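You operate a simulated robot arm through the tools that you are given. There is no shell and no other tool.

The job below is to be done with a simulated robot arm. You get a single attempt, and the scene is never put back.

JOB
Set the controls near the top of the corner table. At the end: the units dial of the blue resistance box is turned to 1 ohm; the inner left green lever is switched on; the left green lever is switched on; the right green lever is switched on; whatever was shut is shut again. Leave all else as you found it, and nothing knocked over.

It is judged by the outcome, as a careful person would: the job done as asked, and still so three seconds after it is handed in. It fails if anything else is knocked over, pushed out of place, dropped, spilled or broken.

ROBOT AND FRAMES
A 7-joint arm with a two-finger parallel gripper, fixed in place. Base frame: the origin is at the foot of the arm, x ahead of it, y to its left, z up. Readings come in mm, rad, newtons and seconds.
Its first joint turns from -2.897 to 2.897 rad. Payload 4.4 kg.
The TCP is the grasp point between the finger pads, 23 mm short of the fingertips. In the tool frame z runs along the fingers and y along their closing line. Largest opening 94 mm; finger width 38, thickness 10; the body of the gripper, 54 by 96 mm, starts 39 mm behind the TCP.
Orientation is told as [roll, pitch, yaw] about the base's x, y, z axes, in that order, counted from this pose: with the fingers straight down and closing along the base's y, the tool's x points along the base's -x, its y along +y and its z along -z.

CONTROLS
- The arm moves only by the tool servo_tool. Its argument "commands" is one flat list of numbers, 7 for each row, row after row: the closure, from 0 (fully open) to 1 (shut), then the shift along the tool's x, y, z in mm, then the turn, a rotation vector about the tool's x, y, z in rad. In form: [gripper, dx, dy, dz, ax, ay, az, gripper, dx, dy, dz, ax, ay, az, ...]. A call has 1 to 20 rows; each row is the pose to reach, as a shift and turn from the pose commanded when the call began, along the tool's axes at that moment. Each row takes 0.2 s and may step no farther than 50 mm and 0.15 rad from the row before; otherwise, or with a gripper value out of range, the whole call is refused. A pose out of reach is approached as far as the arm can. The call stops where the force on the tool passes 40 N (or 10 N more than at its start, if that is more) or the arm is blocked; 0.2 s more then pass. Each finger travels about 72 mm/s and halts on what it meets, pressing with about 38 N; the grip force reading is that of the motor and also rises with nothing between the fingers. The clock runs only during rows and for 0.2 s after the last one: add rows that repeat a pose to give the fingers time. The reply holds the time, the measured pose of the TCP, the force on the tool along the base axes, the opening and the grip force, in the units named above and with some noise, with the torque about the TCP (base axes, N m) and any sound that the robot's microphone picked up, and new pictures: "views" is both (left out), scene, wrist or none.
- Cameras (640 x 400 px; columns grow to the right, rows downward): "scene" is fixed at [44.2, 652.1, 842.3]; the picture's right is [0.12, -0.99, 0.00], its down [-0.64, -0.08, -0.76] and it looks along [0.76, 0.09, -0.65] (base axes); focal length 356 px, centre (320, 200). "wrist" rides on the gripper at [86, 16, -75] in the tool frame; the picture's right is [-0.18, 0.98, 0.00], its down [-0.58, -0.11, -0.81] and it looks along [-0.79, -0.15, 0.59] (tool axes); focal length 243 px, centre (320, 200). There is no depth. A picture from a camera that has moved, and an enlarged one, comes with that camera's place and axes in the base frame and with its lens. The place of the scene camera against the robot may be out by one fixed shift of up to 25 mm in any direction.
- enlarge(camera, box): a new picture of the part [left, top, right, bottom] of that camera's present view, enlarged. The clock stands still meanwhile.
- finish_job(): hands the job in; it is judged then, once.

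Places have to be worked out from the pictures, the camera data and where the tool is seen. Open the gripper and draw the arm clear of the work before you hand the job in, unless the task says otherwise.

The tools are called by a JSON object that holds its "name" and its "arguments". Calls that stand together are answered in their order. servo_tool: Moves the arm, as the interface text tells. Its arguments: {"type":"object","properties":{"commands":{"type":"array"},"views":{"type":"string","enum":["both","scene","wrist","none"]}},"required":["commands"]} The other tools are called the same way: enlarge (camera, box) takes an enlarged picture of a part of a camera's view; finish_job () hands the job in.

At the start:

```text
t: 0.0
position: [290.2, 575.8, 626.4]
tool_rot: [0.001, 0.0, 0.001]
wrist_force: [0.7, 0.0, 0.4]
ft_torque: [0.0, -0.02, -0.03]
opening: 93.7
grip_force: 0.0
```

scene: 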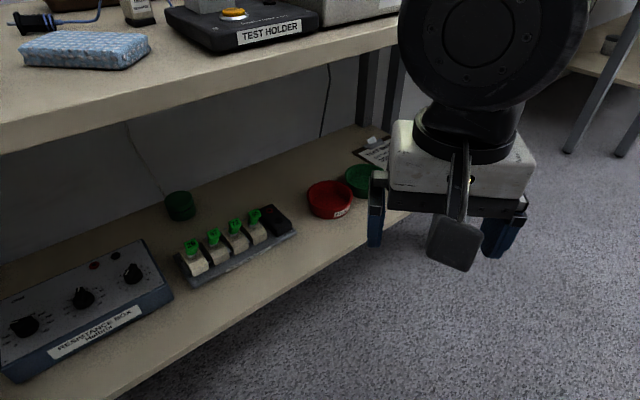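
wrist: 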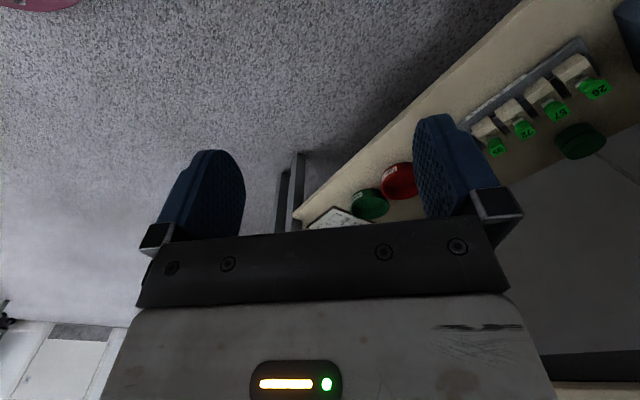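

I'll begin by enlarging the pictures of the resistance box and the green levers to see how they stand.

{"name": "enlarge", "arguments": {"camera": "scene", "box": [0, 230, 180, 390]}}

{"name": "enlarge", "arguments": {"camera": "scene", "box": [150, 180, 310, 290]}}

{"name": "enlarge", "arguments": {"camera": "wrist", "box": [440, 20, 640, 170]}}

{"name": "enlarge", "arguments": {"camera": "scene", "box": [0, 0, 420, 200]}}

```text
2.50 times, centred on (90, 310) of scene
camera zoom: at [44.2, 652.1, 842.3], right [0.12, -0.99, 0.0], down [-0.64, -0.08, -0.76], along [0.76, 0.09, -0.65], focal length 890 px, centre (895, -75)
```

zoom: 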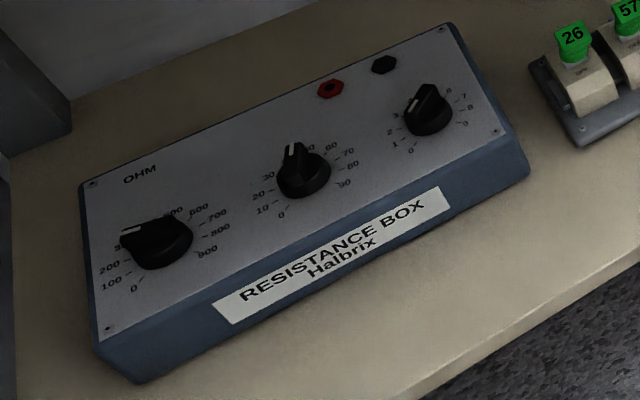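

```text
3.64 times, centred on (230, 235) of scene
camera zoom: at [44.2, 652.1, 842.3], right [0.12, -0.99, 0.0], down [-0.64, -0.08, -0.76], along [0.76, 0.09, -0.65], focal length 1294 px, centre (647, 73)
```

zoom: 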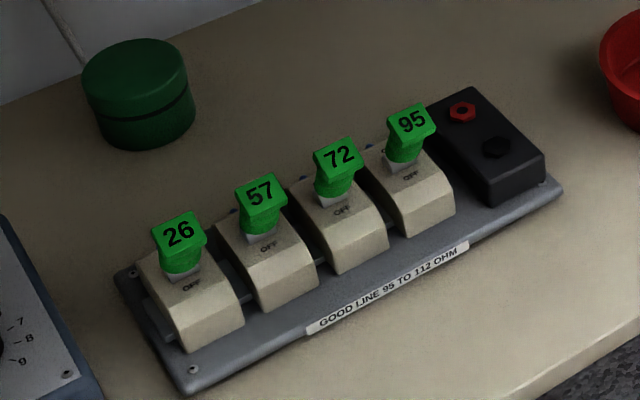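

```text
2.67 times, centred on (540, 95) of wrist
camera zoom: at [203.8, 591.1, 699.8], right [0.18, 0.98, 0.0], down [0.58, -0.11, 0.81], along [0.79, -0.15, -0.59], focal length 647 px, centre (-267, 480)
```

zoom: 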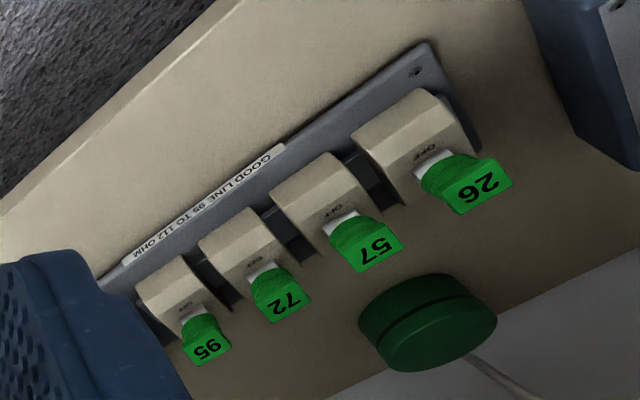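

```text
1.52 times, centred on (210, 100) of scene
camera zoom: at [44.2, 652.1, 842.3], right [0.12, -0.99, 0.0], down [-0.64, -0.08, -0.76], along [0.76, 0.09, -0.65], focal length 542 px, centre (488, 352)
```

zoom: 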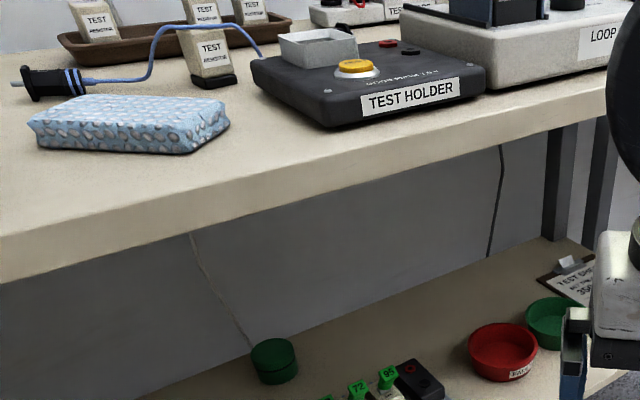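

The four levers stand near (480, 900, 370) and the units dial near (390, 1010, 350), on the lower deck. I need to know whether the upper board hangs over them, so I'll enlarge that corner of the wrist view.

{"name": "enlarge", "arguments": {"camera": "wrist", "box": [500, 300, 640, 400]}}

{"name": "enlarge", "arguments": {"camera": "wrist", "box": [260, 130, 460, 250]}}

{"name": "enlarge", "arguments": {"camera": "scene", "box": [300, 0, 640, 220]}}

```text
4.00 times, centred on (570, 350) of wrist
camera zoom: at [203.8, 591.1, 699.8], right [0.18, 0.98, 0.0], down [0.58, -0.11, 0.81], along [0.79, -0.15, -0.59], focal length 970 px, centre (-680, -400)
```

zoom: 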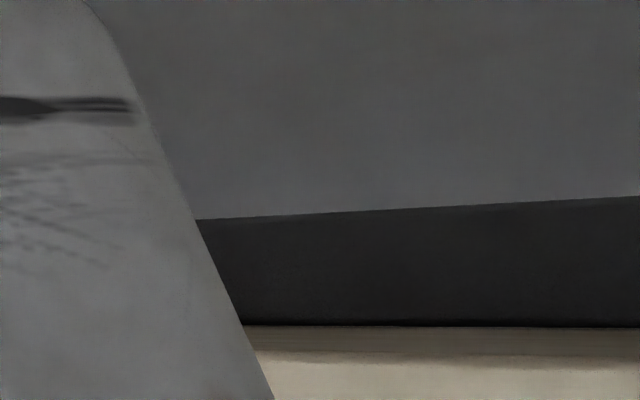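

```text
3.20 times, centred on (360, 190) of wrist
camera zoom: at [203.8, 591.1, 699.8], right [0.18, 0.98, 0.0], down [0.58, -0.11, 0.81], along [0.79, -0.15, -0.59], focal length 776 px, centre (192, 232)
```

zoom: 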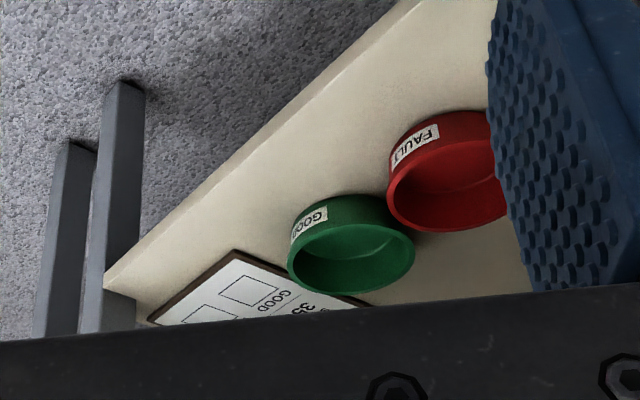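

```text
1.82 times, centred on (470, 110) of scene
camera zoom: at [44.2, 652.1, 842.3], right [0.12, -0.99, 0.0], down [-0.64, -0.08, -0.76], along [0.76, 0.09, -0.65], focal length 647 px, centre (47, 364)
```

zoom: 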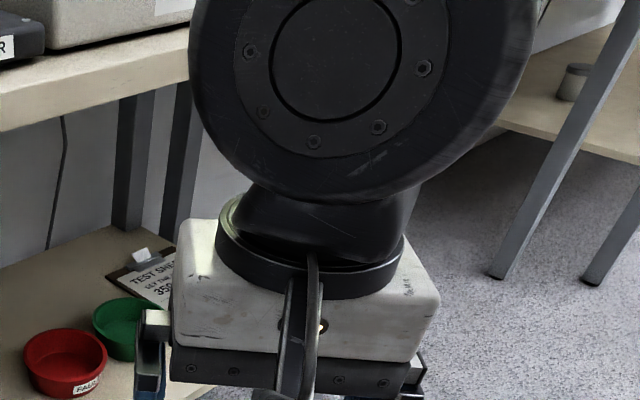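

The upper board's front edge lies roughly above the lower deck's front edge, with its underside at about z = 700, so the arm must reach in under it from the front. I'll turn the tool about its own axis in place (about 2 rad), to bring the wrist camera to the far/upper side for a tilted approach.

{"name": "servo_tool", "arguments": {"commands": [0, 0, 0, 0, 0, 0, 0.15, 0, 0, 0, 0, 0, 0, 0.3, 0, 0, 0, 0, 0, 0, 0.45, 0, 0, 0, 0, 0, 0, 0.6, 0, 0, 0, 0, 0, 0, 0.75, 0, 0, 0, 0, 0, 0, 0.9, 0, 0, 0, 0, 0, 0, 1.05, 0, 0, 0, 0, 0, 0, 1.2, 0, 0, 0, 0, 0, 0, 1.35, 0, 0, 0, 0, 0, 0, 1.5, 0, 0, 0, 0, 0, 0, 1.65, 0, 0, 0, 0, 0, 0, 1.8, 0, 0, 0, 0, 0, 0, 1.95, 0, 0, 0, 0, 0, 0, 2.09, 0, 0, 0, 0, 0, 0, 2.09]}}

```text
t: 3.2
position: [291.8, 578.1, 636.7]
tool_rot: [-0.013, 0.024, -1.954]
wrist_force: [0.6, 1.4, -2.8]
ft_torque: [-0.05, 0.02, -0.01]
opening: 93.9
grip_force: 0.0
out of reach, approached as far as the arm can: row 13, 14, 15
camera wrist: at [338.5, 649.4, 711.9], right [0.84, -0.54, -0.02], down [-0.32, -0.52, 0.79], along [-0.43, -0.67, -0.61], focal length 243 px, centre (320, 200)
```

scene: 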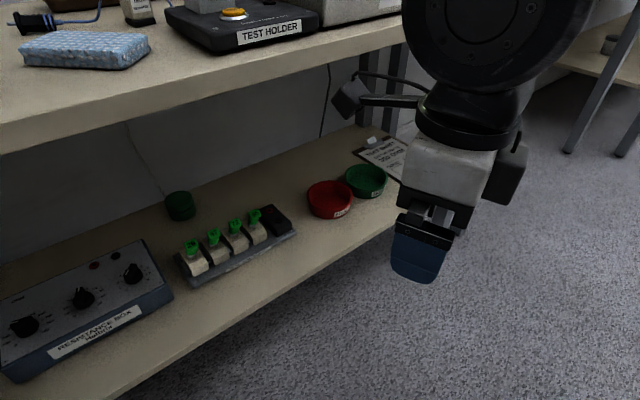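
wrist: 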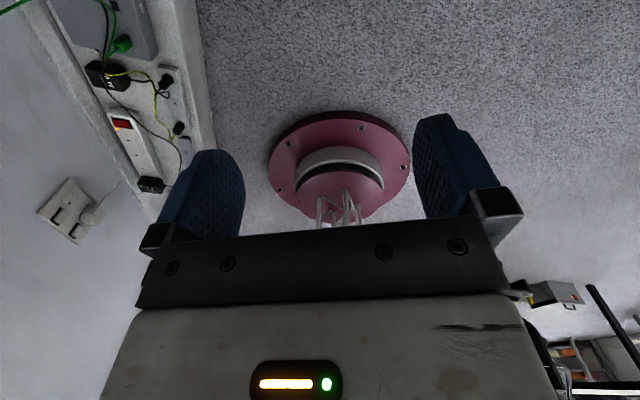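

The turn stopped at a joint limit (tool x now heading azimuth 68°, just about radial). I'll back the turn off by 0.4 rad and move leftward and lower in front of the deck, still clear of the boards.

{"name": "servo_tool", "arguments": {"commands": [0, 0, 0, 0, 0, 0, -0.1, 0, 15, -23, 13, 0, 0, -0.2, 0, 30, -46, 26, 0, 0, -0.3, 0, 46, -69, 40, 0, 0, -0.4, 0, 62, -92, 54, 0, 0, -0.4, 0, 76, -114, 67, 0, 0, -0.4, 0, 76, -114, 67, 0, 0, -0.4]}}

```text
t: 4.8
position: [212.8, 686.5, 556.3]
tool_rot: [-0.01, 0.007, -1.554]
wrist_force: [0.4, 1.1, -1.0]
ft_torque: [0.01, 0.01, 0.05]
opening: 93.9
grip_force: 0.1
camera wrist: at [227.3, 773.1, 631.7], right [0.99, -0.16, -0.01], down [-0.09, -0.59, 0.8], along [-0.14, -0.79, -0.59], focal length 243 px, centre (320, 200)
```

scene: 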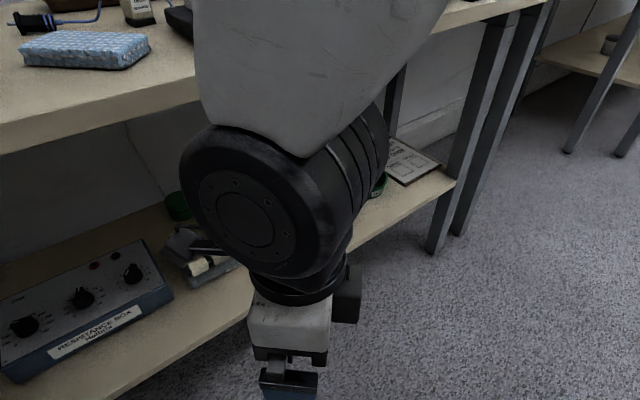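
wrist: 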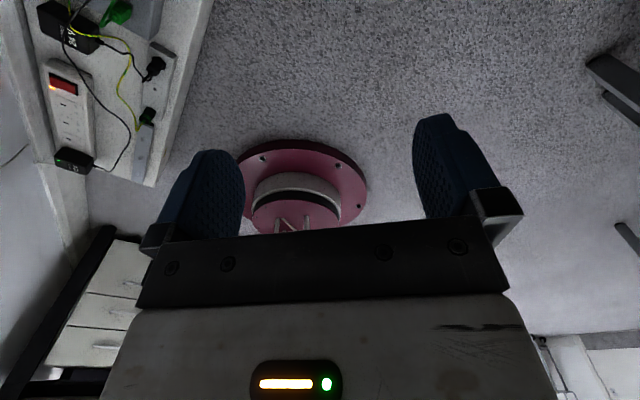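

The tool now sits at (213, 687, 556). Next I tilt the tool outward about its y axis by 0.9 rad so that the fingers point toward the deck and the camera looks from above.

{"name": "servo_tool", "arguments": {"commands": [0, 0, 0, 0, 0, 0.15, 0, 0, 0, 0, 0, 0, 0.3, 0, 0, 0, 0, 0, 0.45, 0, 0, 0, 0, 0, 0.6, 0, 0, 0, 0, 0, 0.75, 0, 0, 0, 0, 0, 0.9, 0, 0, 0, 0, 0, 0.9, 0]}}

```text
refused: commands must hold 7 numbers for each row
```

The list had a miscount; I'll send the same tilt again with proper 7-number rows.

{"name": "servo_tool", "arguments": {"commands": [0, 0, 0, 0, 0, 0.15, 0, 0, 0, 0, 0, 0, 0.3, 0, 0, 0, 0, 0, 0, 0.45, 0, 0, 0, 0, 0, 0, 0.6, 0, 0, 0, 0, 0, 0, 0.75, 0, 0, 0, 0, 0, 0, 0.9, 0, 0, 0, 0, 0, 0, 0.9, 0]}}

```text
t: 6.4
position: [211.9, 686.5, 556.1]
tool_rot: [-0.016, 0.91, -1.562]
wrist_force: [0.1, 0.6, 1.1]
ft_torque: [-0.02, 0.01, 0.02]
opening: 94.1
grip_force: 0.0
camera wrist: at [228.0, 680.8, 671.1], right [0.98, -0.09, -0.16], down [-0.09, -1.0, 0.04], along [-0.16, -0.02, -0.99], focal length 243 px, centre (320, 200)
```

scene: 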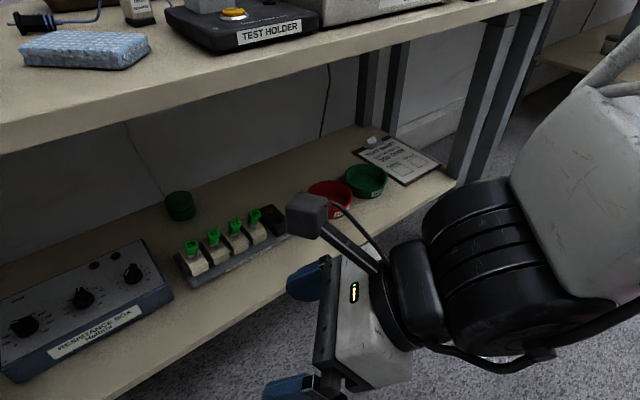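
wrist: 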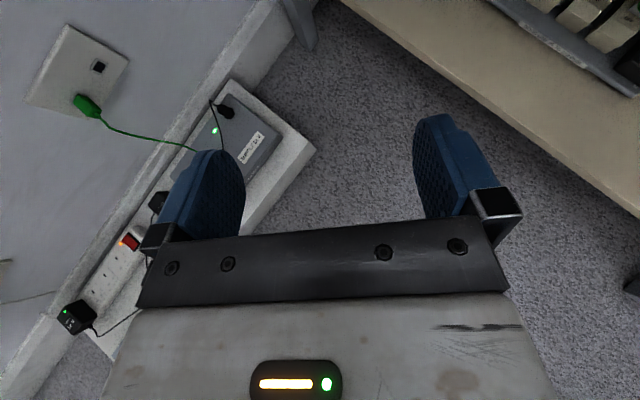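

The camera now looks from above. I'll move about 118 mm in +x and 53 mm in +y toward the deck's front edge, and yaw toward the levers (azimuth about 76°).

{"name": "servo_tool", "arguments": {"commands": [0, 4, 24, 10, -0.041, 0, 0.032, 0, 8, 47, 20, -0.082, 0, 0.064, 0, 12, 71, 30, -0.123, 0, 0.096, 0, 16, 95, 41, -0.164, 0, 0.128, 0, 19.5, 118.5, 51, -0.205, 0, 0.16, 0, 19.5, 118.5, 51, -0.205, 0, 0.16]}}

```text
t: 7.8
position: [327.5, 739.4, 540.0]
tool_rot: [-0.018, 0.904, -1.824]
wrist_force: [-0.4, -0.4, 0.1]
ft_torque: [0.01, -0.04, 0.01]
opening: 94.0
grip_force: 0.1
camera wrist: at [342.5, 730.2, 652.7], right [0.93, -0.34, -0.15], down [-0.34, -0.94, 0.04], along [-0.16, 0.01, -0.99], focal length 243 px, centre (320, 200)
```

scene: 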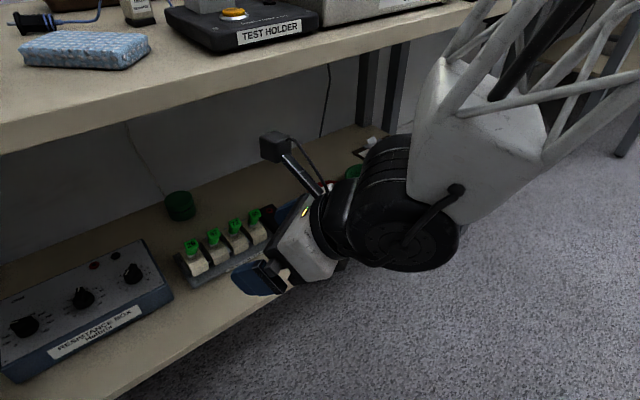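
wrist: 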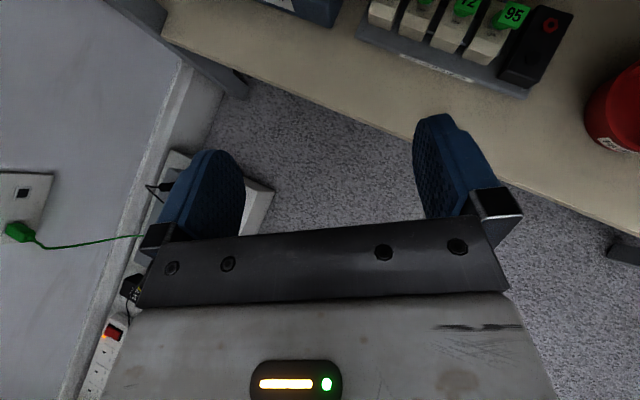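

Lever 95 triangulates to about (547, 843, 375), matching the scene camera. I'll go lower and further in (TCP to about (400, 800, 470)), tilting more toward horizontal, for a close look at the levers.

{"name": "servo_tool", "arguments": {"commands": [0, -1.5, 11, 21, 0, 0.06, 0, 0, -3, 22, 42, 0, 0.12, 0, 0, -4.5, 33, 62, 0, 0.18, 0, 0, -6, 44, 83, 0, 0.24, 0, 0, -7.5, 55, 103.5, 0, 0.3, 0, 0, -7.5, 55, 103.5, 0, 0.3, 0]}}

{"name": "enlarge", "arguments": {"camera": "wrist", "box": [200, 0, 640, 200]}}

```text
t: 9.2
position: [398.3, 800.7, 467.3]
tool_rot: [-0.029, 1.204, -1.837]
wrist_force: [0.5, -0.3, -0.2]
ft_torque: [0.01, -0.01, 0.0]
opening: 94.1
grip_force: 0.0
camera wrist: at [406.0, 759.7, 575.0], right [0.94, -0.3, -0.18], down [-0.34, -0.91, -0.25], along [-0.09, 0.3, -0.95], focal length 243 px, centre (320, 200)
```

scene: 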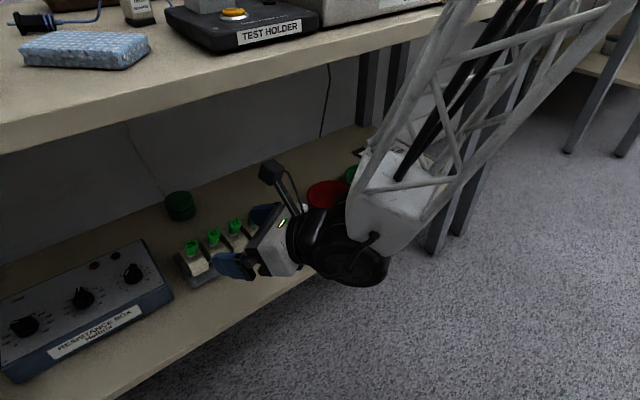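
wrist: 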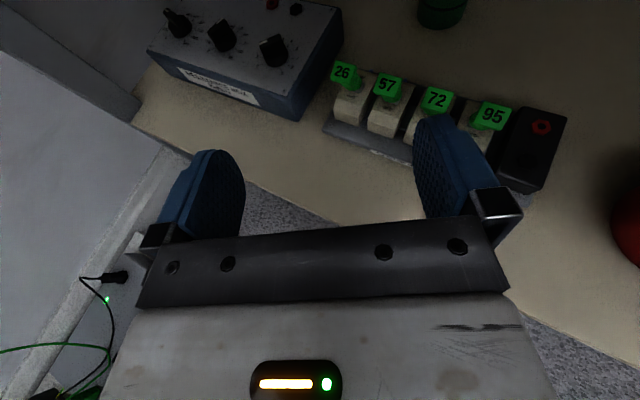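

```text
1.45 times, centred on (420, 100) of wrist
camera zoom: at [406.0, 759.7, 575.0], right [0.94, -0.3, -0.18], down [-0.34, -0.91, -0.25], along [-0.09, 0.3, -0.95], focal length 353 px, centre (174, 346)
```

zoom: 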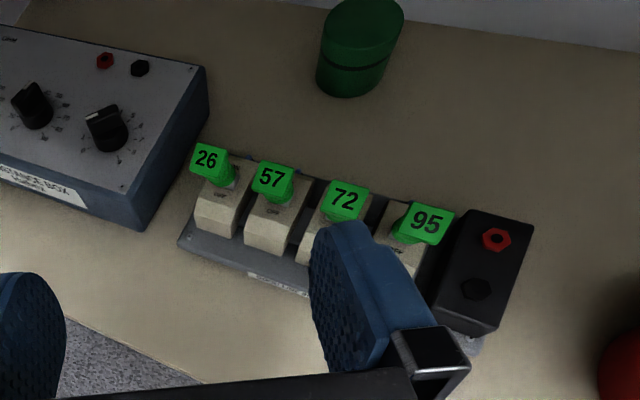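

I now have a good view of box and levers. Let me zoom closely on both.

{"name": "enlarge", "arguments": {"camera": "wrist", "box": [320, 45, 430, 150]}}

{"name": "enlarge", "arguments": {"camera": "wrist", "box": [400, 70, 580, 190]}}

{"name": "enlarge", "arguments": {"camera": "wrist", "box": [230, 0, 350, 80]}}

{"name": "enlarge", "arguments": {"camera": "scene", "box": [100, 240, 180, 300]}}

```text
3.81 times, centred on (375, 98) of wrist
camera zoom: at [406.0, 759.7, 575.0], right [0.94, -0.3, -0.18], down [-0.34, -0.91, -0.25], along [-0.09, 0.3, -0.95], focal length 924 px, centre (110, 590)
```

zoom: 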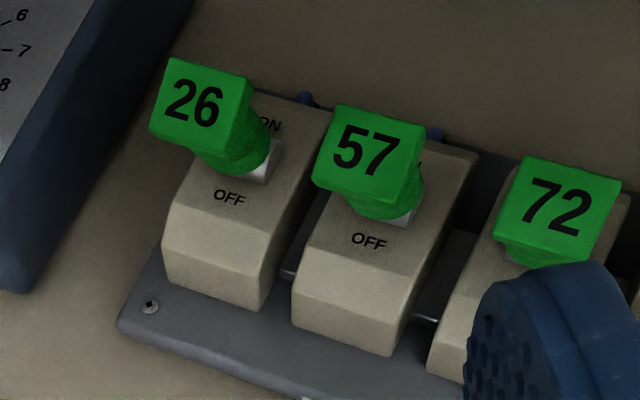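

```text
3.33 times, centred on (490, 130) of wrist
camera zoom: at [406.0, 759.7, 575.0], right [0.94, -0.3, -0.18], down [-0.34, -0.91, -0.25], along [-0.09, 0.3, -0.95], focal length 809 px, centre (-247, 433)
```

zoom: 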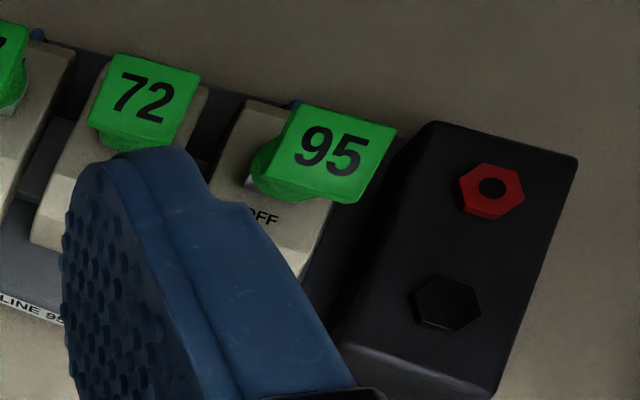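

```text
5.00 times, centred on (290, 40) of wrist
camera zoom: at [406.0, 759.7, 575.0], right [0.94, -0.3, -0.18], down [-0.34, -0.91, -0.25], along [-0.09, 0.3, -0.95], focal length 1213 px, centre (470, 1000)
```

zoom: 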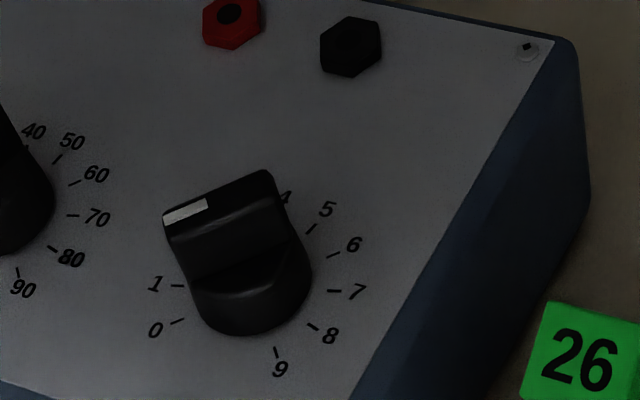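

```text
6.67 times, centred on (140, 270) of scene
camera zoom: at [44.2, 652.1, 842.3], right [0.12, -0.99, 0.0], down [-0.64, -0.08, -0.76], along [0.76, 0.09, -0.65], focal length 2372 px, centre (1520, -267)
```

zoom: 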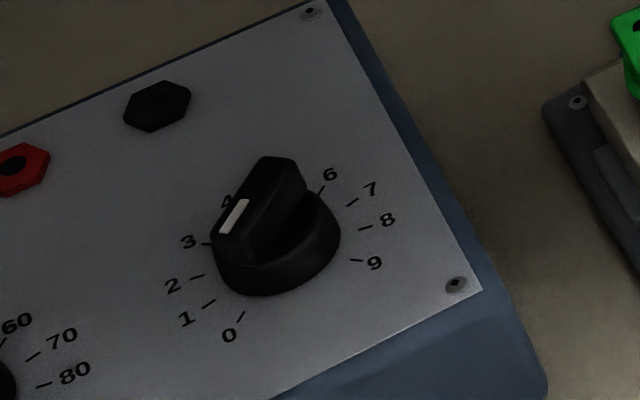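

All four levers lean to the front (OFF), with ON at the back; the units pointer points at 0, so it needs one 30° step clockwise to 1. I'll close the fingers and shift left and lower, to get a second wrist view for triangulating heights.

{"name": "servo_tool", "arguments": {"commands": [1, -3, -8, 6, -0.006, 0, 0, 1, -7, -16, 13, -0.012, 0, 0, 1, -10, -24, 19, -0.018, 0, 0, 1, -13, -33, 26, -0.024, 0, 0, 1, -16.6, -41, 32, -0.029, 0, 0, 1, -16.6, -41, 32, -0.029, 0, 0]}}

{"name": "enlarge", "arguments": {"camera": "wrist", "box": [330, 30, 530, 155]}}

{"name": "enlarge", "arguments": {"camera": "wrist", "box": [200, 0, 360, 100]}}

```text
t: 10.6
position: [379.1, 821.5, 452.4]
tool_rot: [-0.018, 1.203, -1.838]
wrist_force: [0.2, 0.7, -0.3]
ft_torque: [0.0, -0.02, -0.02]
opening: 0.1
grip_force: 38.5
out of reach, approached as far as the arm can: row 4, 5, 6
camera wrist: at [385.7, 779.4, 559.7], right [0.93, -0.31, -0.18], down [-0.35, -0.9, -0.25], along [-0.08, 0.3, -0.95], focal length 243 px, centre (320, 200)
```

scene: 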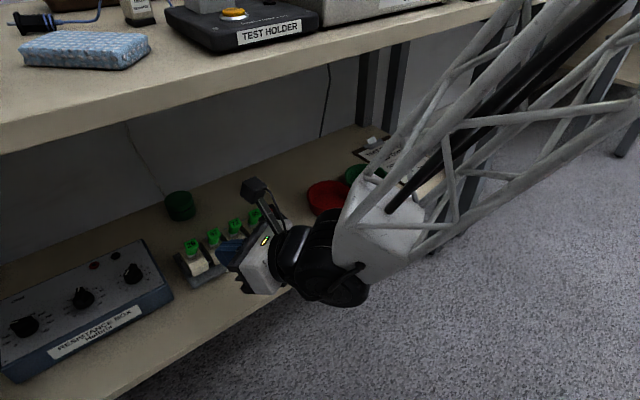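
wrist: 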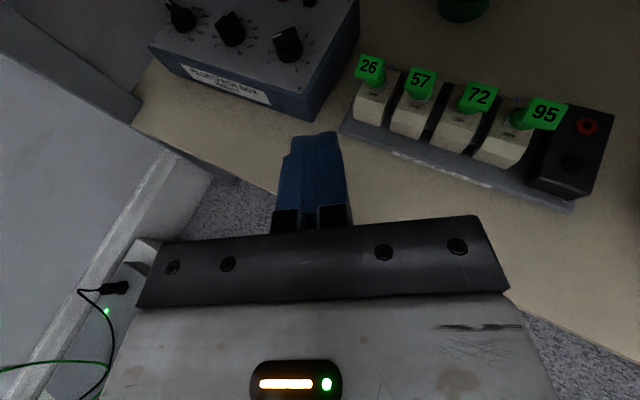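

```text
3.20 times, centred on (430, 92) of wrist
camera zoom: at [385.7, 779.4, 559.7], right [0.93, -0.31, -0.18], down [-0.35, -0.9, -0.25], along [-0.08, 0.3, -0.95], focal length 776 px, centre (-32, 544)
```

zoom: 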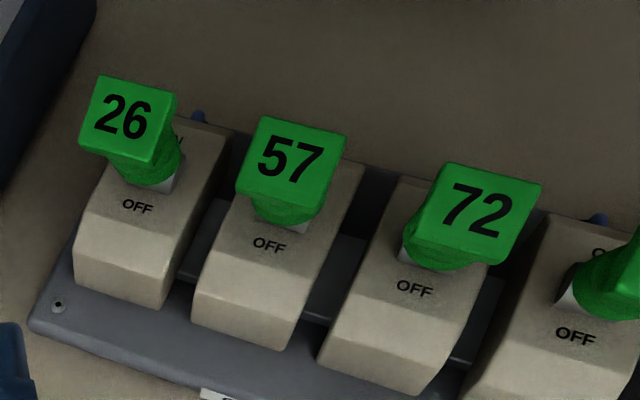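

```text
4.00 times, centred on (280, 50) of wrist
camera zoom: at [385.7, 779.4, 559.7], right [0.93, -0.31, -0.18], down [-0.35, -0.9, -0.25], along [-0.08, 0.3, -0.95], focal length 970 px, centre (480, 800)
```

zoom: 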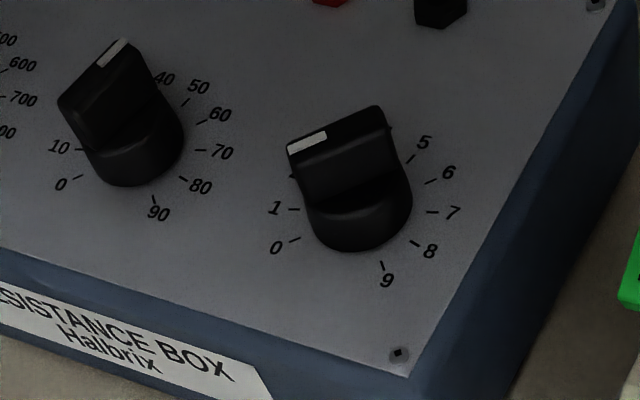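

The arm reported a limit here (joint 7 is near its stop in this wrist roll). I'll retreat 200 mm along the tool axis and roll the tool the other way about its own axis, so the camera hangs below and the fingers can point freely along the deck's depth direction (azimuth ~45°).

{"name": "servo_tool", "arguments": {"commands": [1, 0, 0, -40, 0, 0, 0, 1, 0, 0, -80, 0, 0, 0, 1, 0, 0, -120, 0, 0, 0, 1, 0, 0, -160, 0, 0, 0, 1, 0, 0, -200, 0, 0, 0, 1, 0, 0, -200, 0, 0, -0.15, 1, 0, 0, -200, 0, 0, -0.3, 1, 0, 0, -200, 0, 0, -0.45, 1, 0, 0, -200, 0, 0, -0.6, 1, 0, 0, -200, 0, 0, -0.75, 1, 0, 0, -200, 0, 0, -0.9, 1, 0, 0, -200, 0, 0, -1.05, 1, 0, 0, -200, 0, 0, -1.2, 1, 0, 0, -200, 0, 0, -1.35, 1, 0, 0, -200, 0, 0, -1.5, 1, 0, 0, -200, 0, 0, -1.65, 1, 0, 0, -200, 0, 0, -1.8, 1, 0, 0, -200, 0, 0, -1.95, 1, 0, 0, -200, 0, 0, -2.1, 1, 0, 0, -200, 0, 0, -2.25]}}

```text
t: 14.8
position: [331.0, 641.2, 524.8]
tool_rot: [1.111, -0.629, 0.016]
wrist_force: [-0.2, 0.2, 0.0]
ft_torque: [0.01, -0.05, -0.03]
opening: 0.0
grip_force: 37.8
out of reach, approached as far as the arm can: row 1, 2
camera wrist: at [234.0, 579.3, 511.8], right [-0.38, 0.43, 0.82], down [0.33, -0.77, 0.55], along [0.87, 0.48, 0.15], focal length 243 px, centre (320, 200)
```

scene: 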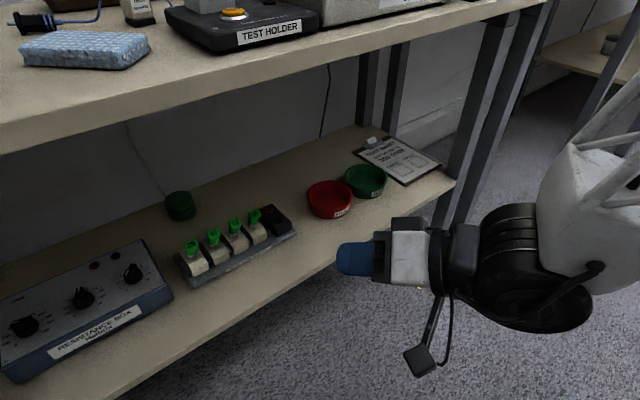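
wrist: 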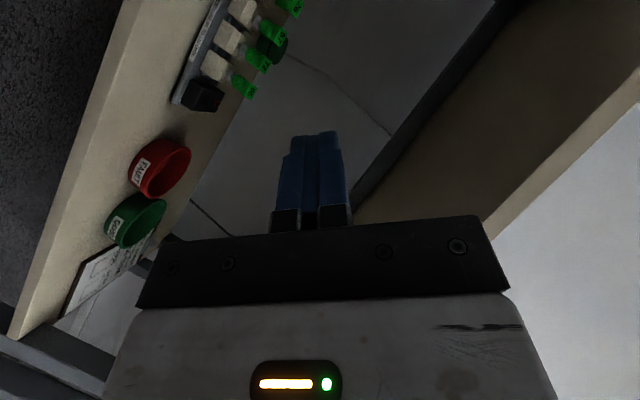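

The tool retreated and has rolled most of the way. I'll finish the roll (another −0.89 rad).

{"name": "servo_tool", "arguments": {"commands": [1, 0, 0, 0, 0, 0, -0.15, 1, 0, 0, 0, 0, 0, -0.3, 1, 0, 0, 0, 0, 0, -0.45, 1, 0, 0, 0, 0, 0, -0.6, 1, 0, 0, 0, 0, 0, -0.75, 1, 0, 0, 0, 0, 0, -0.89, 1, 0, 0, 0, 0, 0, -0.89]}}

```text
t: 16.4
position: [328.9, 649.5, 529.5]
tool_rot: [0.119, -1.199, 1.185]
wrist_force: [0.5, -0.6, -0.3]
ft_torque: [-0.03, -0.01, 0.0]
opening: 0.2
grip_force: 38.4
out of reach, approached as far as the arm can: row 6, 7
camera wrist: at [283.1, 557.8, 476.3], right [-0.92, 0.33, 0.21], down [-0.01, -0.56, 0.83], along [0.39, 0.76, 0.52], focal length 243 px, centre (320, 200)
```

scene: 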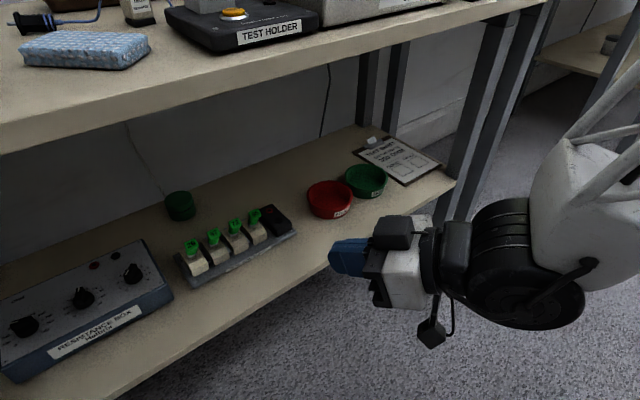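
wrist: 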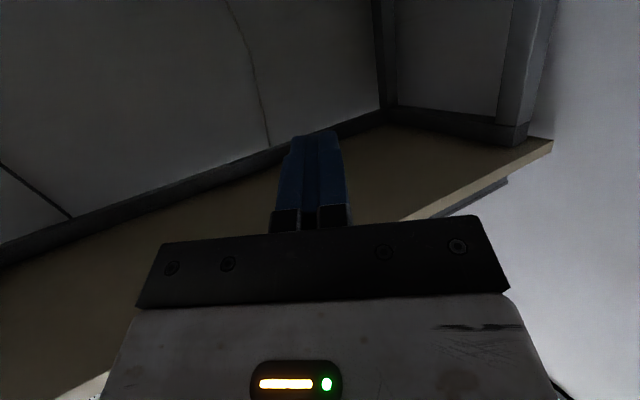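

Roll is done up to the joint limit, which in this attitude only restricts azimuths beyond radial. I'll now yaw to about azimuth 49° and level the remaining roll.

{"name": "servo_tool", "arguments": {"commands": [1, 0, 0, 0, 0.108, 0, 0.03, 1, 0, 0, 0, 0.215, 0, 0.06, 1, 0, 0, 0, 0.323, 0, 0.09, 1, 0, 0, 0, 0.43, 0, 0.12, 1, 0, 0, 0, 0.43, 0, 0.12], "views": "none"}}

{"name": "servo_tool", "arguments": {"commands": [1, 0, 0, 0, 0, 0.11, 0, 1, 0, 0, 0, 0, 0.22, 0, 1, 0, 0, 0, 0, 0.33, 0, 1, 0, 0, 0, 0, 0.44, 0, 1, 0, 0, 0, 0, 0.44, 0]}}

```text
t: 17.6
position: [330.0, 649.7, 529.1]
tool_rot: [0.119, -1.198, 1.183]
wrist_force: [0.7, 0.5, 0.9]
ft_torque: [-0.01, -0.01, 0.05]
opening: 0.0
grip_force: 38.7
out of reach, approached as far as the arm can: row 1, 2, 3, 4, 5
```

```text
t: 18.8
position: [328.2, 651.0, 527.6]
tool_rot: [0.061, -0.757, 1.254]
wrist_force: [0.4, -0.3, -0.4]
ft_torque: [0.01, 0.0, 0.0]
opening: 0.4
grip_force: 37.8
camera wrist: at [280.8, 545.0, 524.4], right [-0.9, 0.39, 0.17], down [0.11, -0.17, 0.98], along [0.41, 0.9, 0.11], focal length 243 px, centre (320, 200)
```

scene: 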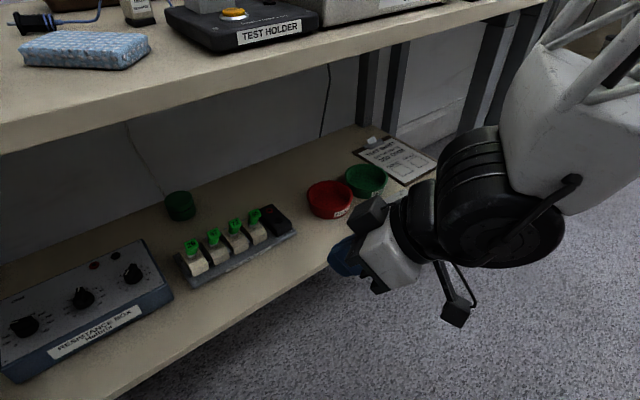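
wrist: 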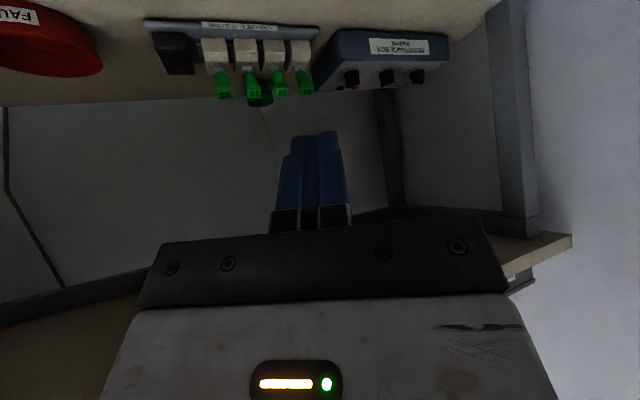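

The tilt worked but the yaw was refused at the larger tilt. Now at 0.757 rad tilt I'll try the yaw toward azimuth ~53° again.

{"name": "servo_tool", "arguments": {"commands": [1, 0, 0, 0, 0.073, 0, 0.06, 1, 0, 0, 0, 0.145, 0, 0.12, 1, 0, 0, 0, 0.22, 0, 0.18, 1, 0, 0, 0, 0.29, 0, 0.244, 1, 0, 0, 0, 0.29, 0, 0.244], "views": "wrist"}}

```text
t: 20.0
position: [328.7, 650.0, 529.9]
tool_rot: [0.05, -0.755, 1.171]
wrist_force: [0.1, 0.4, 0.0]
ft_torque: [-0.02, 0.03, 0.0]
opening: 0.0
grip_force: 38.2
out of reach, approached as far as the arm can: row 2, 3, 4, 5
camera wrist: at [272.1, 549.5, 524.9], right [-0.87, 0.47, 0.16], down [0.09, -0.17, 0.98], along [0.49, 0.86, 0.11], focal length 243 px, centre (320, 200)
```

wrist: 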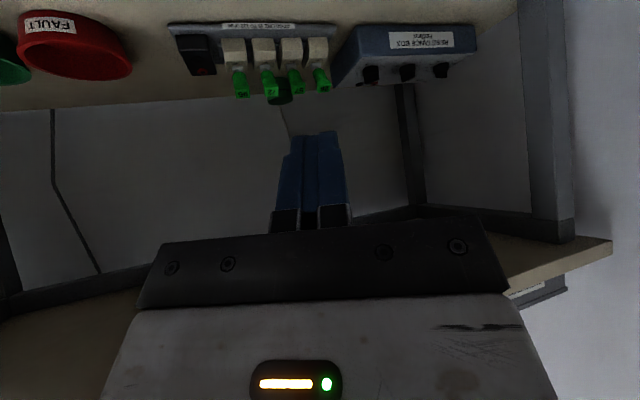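

I now understand the limit: the forearm comes down steeply, so the wrist is in a configuration flipped over the left side, which bars azimuths below the radial one. I'll unwind in free space: back off, yaw left while rolling back, then return to vertical before re-tilting over the right side.

{"name": "servo_tool", "arguments": {"commands": [1, 7, 0, -10, -0.069, 0, 0.047, 1, 15, 0, -19, -0.137, 0, 0.094, 1, 22, 0, -29, -0.206, 0, 0.142, 1, 30, 0, -38, -0.274, 0, 0.189, 1, 37, 0, -48, -0.343, 0, 0.236, 1, 37, 0, -48, -0.343, 0, 0.236], "views": "none"}}

{"name": "servo_tool", "arguments": {"commands": [1, 0, 0, 0, 0.071, 0.104, 0, 1, 0, 0, 0, 0.142, 0.208, 0, 1, 0, 0, 0, 0.213, 0.312, 0, 1, 0, 0, 0, 0.285, 0.415, 0, 1, 0, 0, 0, 0.356, 0.519, 0, 1, 0, 0, 0, 0.427, 0.623, 0, 1, 0, 0, 0, 0.427, 0.623, 0], "views": "scene"}}

```text
t: 21.4
position: [307.2, 593.9, 538.1]
tool_rot: [0.59, -0.678, 0.875]
wrist_force: [-0.4, -0.1, -1.0]
ft_torque: [0.04, 0.03, 0.02]
opening: 0.0
grip_force: 38.2
```

```text
t: 23.2
position: [314.3, 608.3, 566.5]
tool_rot: [0.067, -0.135, 1.088]
wrist_force: [-0.4, -0.7, -0.4]
ft_torque: [0.04, -0.03, 0.03]
opening: 0.0
grip_force: 37.7
stopped in row 7: the arm was blocked; the commanded pose is now the measured one
```

scene: 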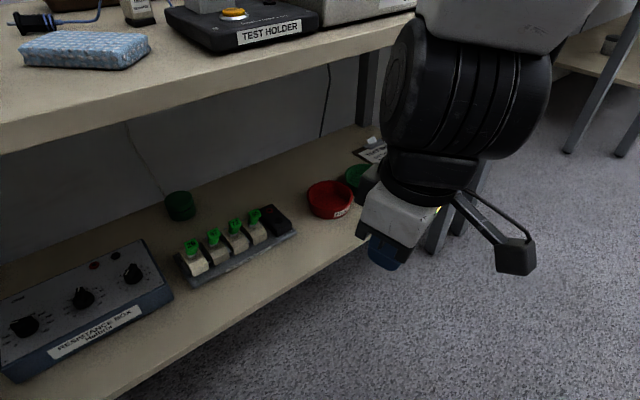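

The wrist is lagging near alignment (no contact force). I'll keep going past vertical to a slightly inward tilt so that the wrist unwinds.

{"name": "servo_tool", "arguments": {"commands": [1, 0, 0, 0, 0.017, 0.07, 0, 1, 0, 0, 0, 0.033, 0.14, 0, 1, 0, 0, 0, 0.05, 0.21, 0, 1, 0, 0, 0, 0.067, 0.27, 0, 1, 0, 0, 0, 0.067, 0.335, 0, 1, 0, 0, 0, 0.067, 0.335, 0, 1, 0, 0, 0, 0.067, 0.335, 0], "views": "scene"}}

```text
t: 24.8
position: [312.9, 607.6, 568.4]
tool_rot: [-0.002, 0.2, 1.099]
wrist_force: [0.2, -0.2, -0.9]
ft_torque: [-0.01, 0.03, 0.0]
opening: 0.1
grip_force: 37.7
```

scene: 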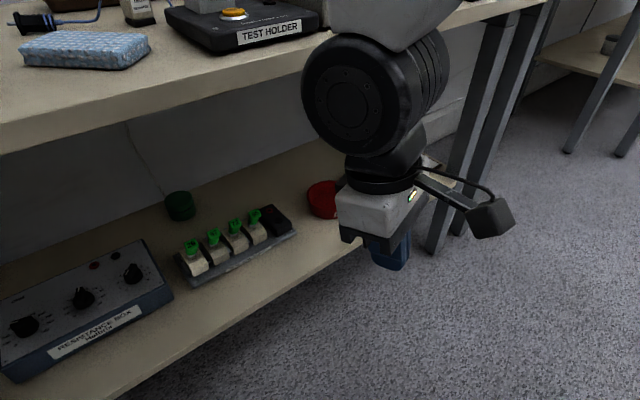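

The wrist has unwound (wrist disc faces the camera again). Now I'll swing the tool around the forearm axis over the right side (−2.6 rad), ending with the camera outward/up and the tool pointing slightly right of radial.

{"name": "servo_tool", "arguments": {"commands": [1, 0, 0, 0, 0.05, 0, -0.135, 1, 0, 0, 0, 0.101, 0, -0.271, 1, 0, 0, 0, 0.152, 0, -0.406, 1, 0, 0, 0, 0.202, 0, -0.541, 1, 0, 0, 0, 0.253, 0, -0.677, 1, 0, 0, 0, 0.303, 0, -0.812, 1, 0, 0, 0, 0.354, 0, -0.947, 1, 0, 0, 0, 0.404, 0, -1.083, 1, 0, 0, 0, 0.455, 0, -1.218, 1, 0, 0, 0, 0.506, 0, -1.353, 1, 0, 0, 0, 0.556, 0, -1.489, 1, 0, 0, 0, 0.607, 0, -1.624, 1, 0, 0, 0, 0.657, 0, -1.759, 1, 0, 0, 0, 0.708, 0, -1.895, 1, 0, 0, 0, 0.758, 0, -2.03, 1, 0, 0, 0, 0.809, 0, -2.165, 1, 0, 0, 0, 0.859, 0, -2.301, 1, 0, 0, 0, 0.91, 0, -2.436, 1, 0, 0, 0, 0.91, 0, -2.436]}}

```text
t: 28.8
position: [313.6, 607.3, 566.5]
tool_rot: [-0.09, 0.492, -2.62]
wrist_force: [-0.3, 0.3, -0.4]
ft_torque: [0.0, -0.01, 0.01]
opening: 0.0
grip_force: 37.4
camera wrist: at [360.5, 608.6, 672.3], right [0.38, -0.91, -0.16], down [-0.79, -0.42, 0.44], along [-0.47, -0.04, -0.88], focal length 243 px, centre (320, 200)
```

scene: 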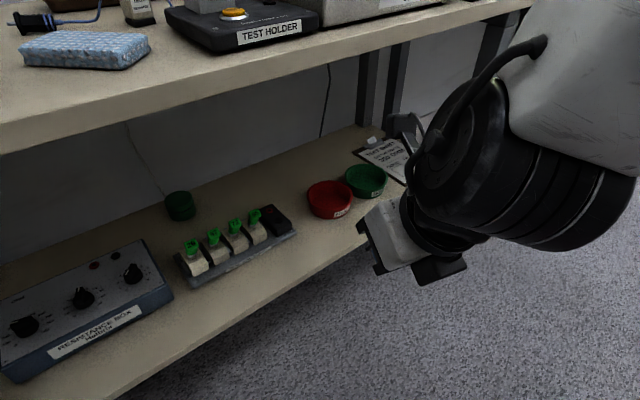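
wrist: 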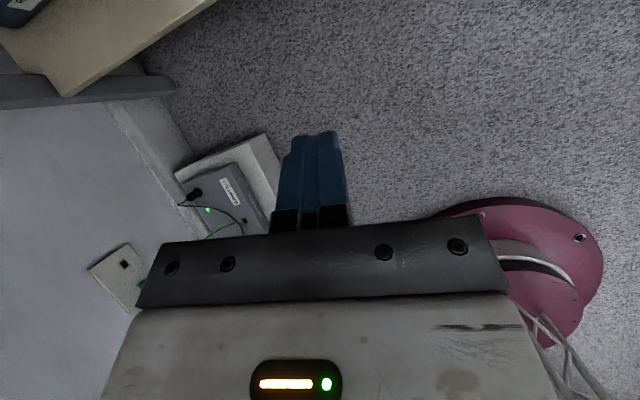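

The right-side configuration works with no limit hit (azimuth 30°, tilt 0.49). Now I tilt to about 0.95 rad and level the roll, then yaw to about azimuth 48°.

{"name": "servo_tool", "arguments": {"commands": [1, 0, 0, 0, -0.022, 0.11, -0.005, 1, 0, 0, 0, -0.045, 0.225, -0.01, 1, 0, 0, 0, -0.068, 0.34, -0.015, 1, 0, 0, 0, -0.09, 0.45, -0.02, 1, 0, 0, 0, -0.09, 0.45, -0.02], "views": "none"}}

{"name": "servo_tool", "arguments": {"commands": [1, 0, 0, 0, 0.083, 0, -0.061, 1, 0, 0, 0, 0.167, 0, -0.122, 1, 0, 0, 0, 0.25, 0, -0.183, 1, 0, 0, 0, 0.25, 0, -0.183]}}

```text
t: 30.0
position: [312.7, 608.0, 567.6]
tool_rot: [0.002, 0.942, -2.623]
wrist_force: [0.1, -0.4, -0.2]
ft_torque: [-0.01, 0.01, 0.01]
opening: 0.0
grip_force: 38.4
```

```text
t: 31.0
position: [313.2, 606.9, 566.9]
tool_rot: [0.002, 0.94, -2.309]
wrist_force: [-0.3, -0.4, 0.5]
ft_torque: [0.0, -0.02, -0.01]
opening: 0.0
grip_force: 37.9
camera wrist: at [318.7, 589.6, 680.6], right [0.65, -0.74, -0.15], down [-0.75, -0.66, 0.0], along [-0.1, 0.11, -0.99], focal length 243 px, centre (320, 200)
```

scene: 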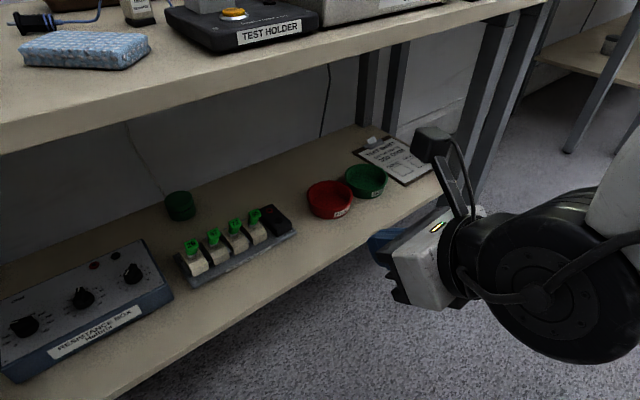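
wrist: 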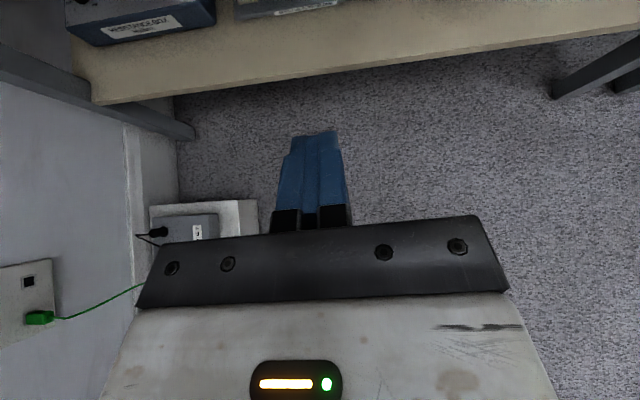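

The tool now points along the deck's depth direction (azimuth 47.7°, tilt 0.94). I'll move in to a viewing pose in front of levers 26/57, TCP about (378, 836, 450), watching the forearm against the upper board.

{"name": "servo_tool", "arguments": {"commands": [1, 3, -11, 24, 0, 0, 0, 1, 6, -21, 48, 0, 0, 0, 1, 9, -32, 72, 0, 0, 0, 1, 12.5, -42, 96, 0, 0, 0, 1, 16, -53, 120, 0, 0, 0, 1, 19, -64, 145, 0, 0, 0, 1, 22, -74, 169, 0, 0, 0, 1, 25, -85, 193, 0, 0, 0, 1, 28, -95, 217, 0, 0, 0, 1, 31, -106, 241, 0, 0, 0, 1, 31, -106, 241, 0, 0, 0]}}

{"name": "enlarge", "arguments": {"camera": "wrist", "box": [280, 0, 560, 160]}}

```text
t: 33.4
position: [380.2, 836.5, 450.7]
tool_rot: [0.004, 0.941, -2.31]
wrist_force: [0.5, -0.3, 0.2]
ft_torque: [0.0, 0.0, -0.03]
opening: 0.0
grip_force: 38.4
camera wrist: at [384.4, 818.4, 564.5], right [0.65, -0.74, -0.15], down [-0.75, -0.66, 0.0], along [-0.1, 0.11, -0.99], focal length 243 px, centre (320, 200)
```

scene: 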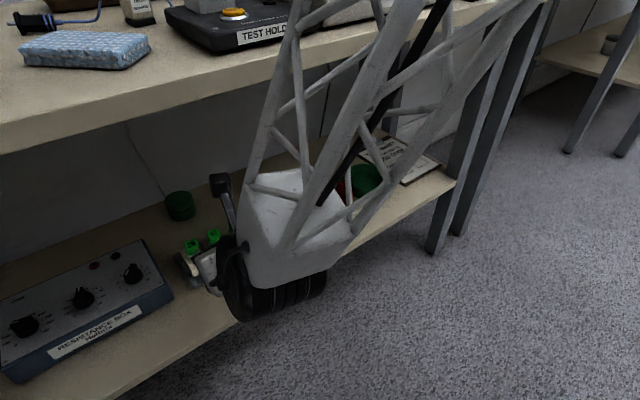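
wrist: 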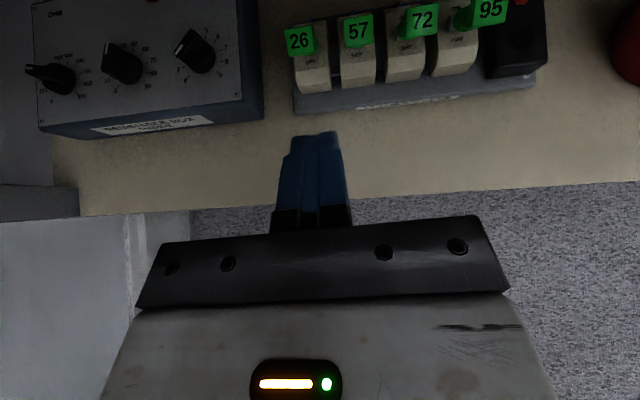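

```text
2.29 times, centred on (420, 80) of wrist
camera zoom: at [384.4, 818.4, 564.5], right [0.65, -0.74, -0.15], down [-0.75, -0.66, 0.0], along [-0.1, 0.11, -0.99], focal length 555 px, centre (91, 474)
```

zoom: 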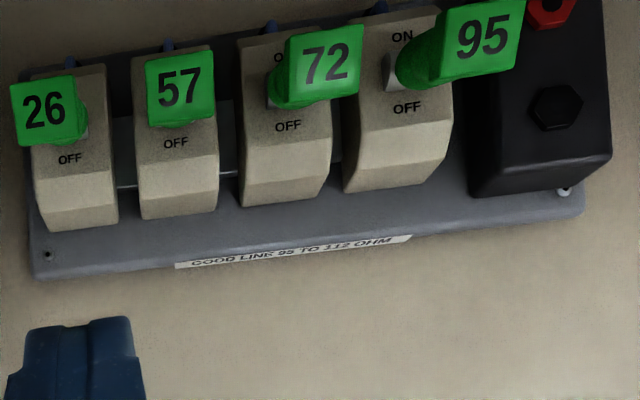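

From three wrist views the caps sit at z ≈ 387, 43.6 mm apart along the row: 26 at (446, 928), 57 at (477, 898), 72 at (509, 868), 95 at (538, 836). I'll bring the closed fingertips to about 20 mm in front of lever 95 (tip at z ≈ 374).

{"name": "servo_tool", "arguments": {"commands": [1, -3, 19, 13, 0, 0, 0, 1, -6, 39, 27, 0, 0, 0, 1, -9, 58, 40, 0, 0, 0, 1, -12, 78, 54, 0, 0, 0, 1, -15, 97, 68, 0, 0, 0, 1, -18.6, 116, 81, 0, 0, 0, 1, -18.6, 116, 81, 0, 0, 0]}}

{"name": "enlarge", "arguments": {"camera": "wrist", "box": [160, 0, 440, 175]}}

```text
t: 35.0
position: [502.9, 797.5, 386.9]
tool_rot: [0.003, 0.943, -2.311]
wrist_force: [0.8, -0.4, 0.4]
ft_torque: [0.03, 0.01, 0.01]
opening: 0.0
grip_force: 37.0
camera wrist: at [507.9, 780.2, 501.0], right [0.65, -0.74, -0.15], down [-0.75, -0.66, 0.0], along [-0.1, 0.11, -0.99], focal length 243 px, centre (320, 200)
```

scene: 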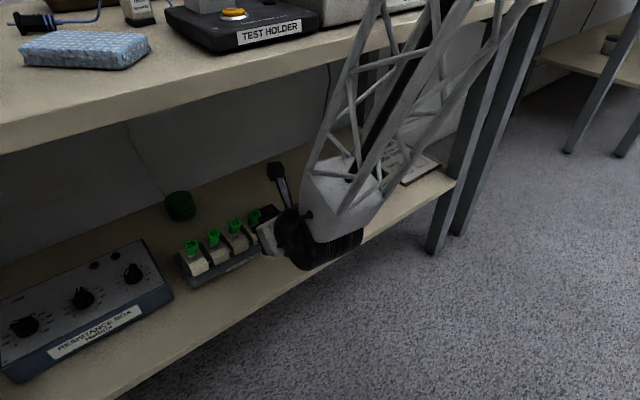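
wrist: 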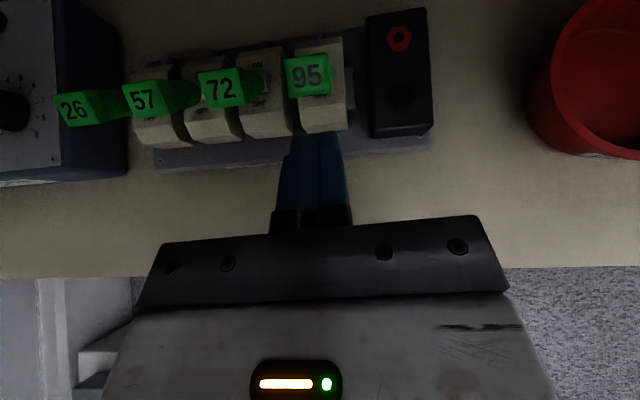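

```text
2.29 times, centred on (300, 88) of wrist
camera zoom: at [507.9, 780.2, 501.0], right [0.65, -0.74, -0.15], down [-0.75, -0.66, 0.0], along [-0.1, 0.11, -0.99], focal length 555 px, centre (366, 457)
```

zoom: 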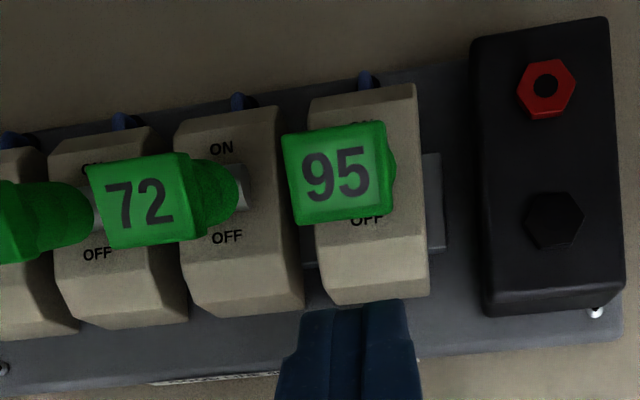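

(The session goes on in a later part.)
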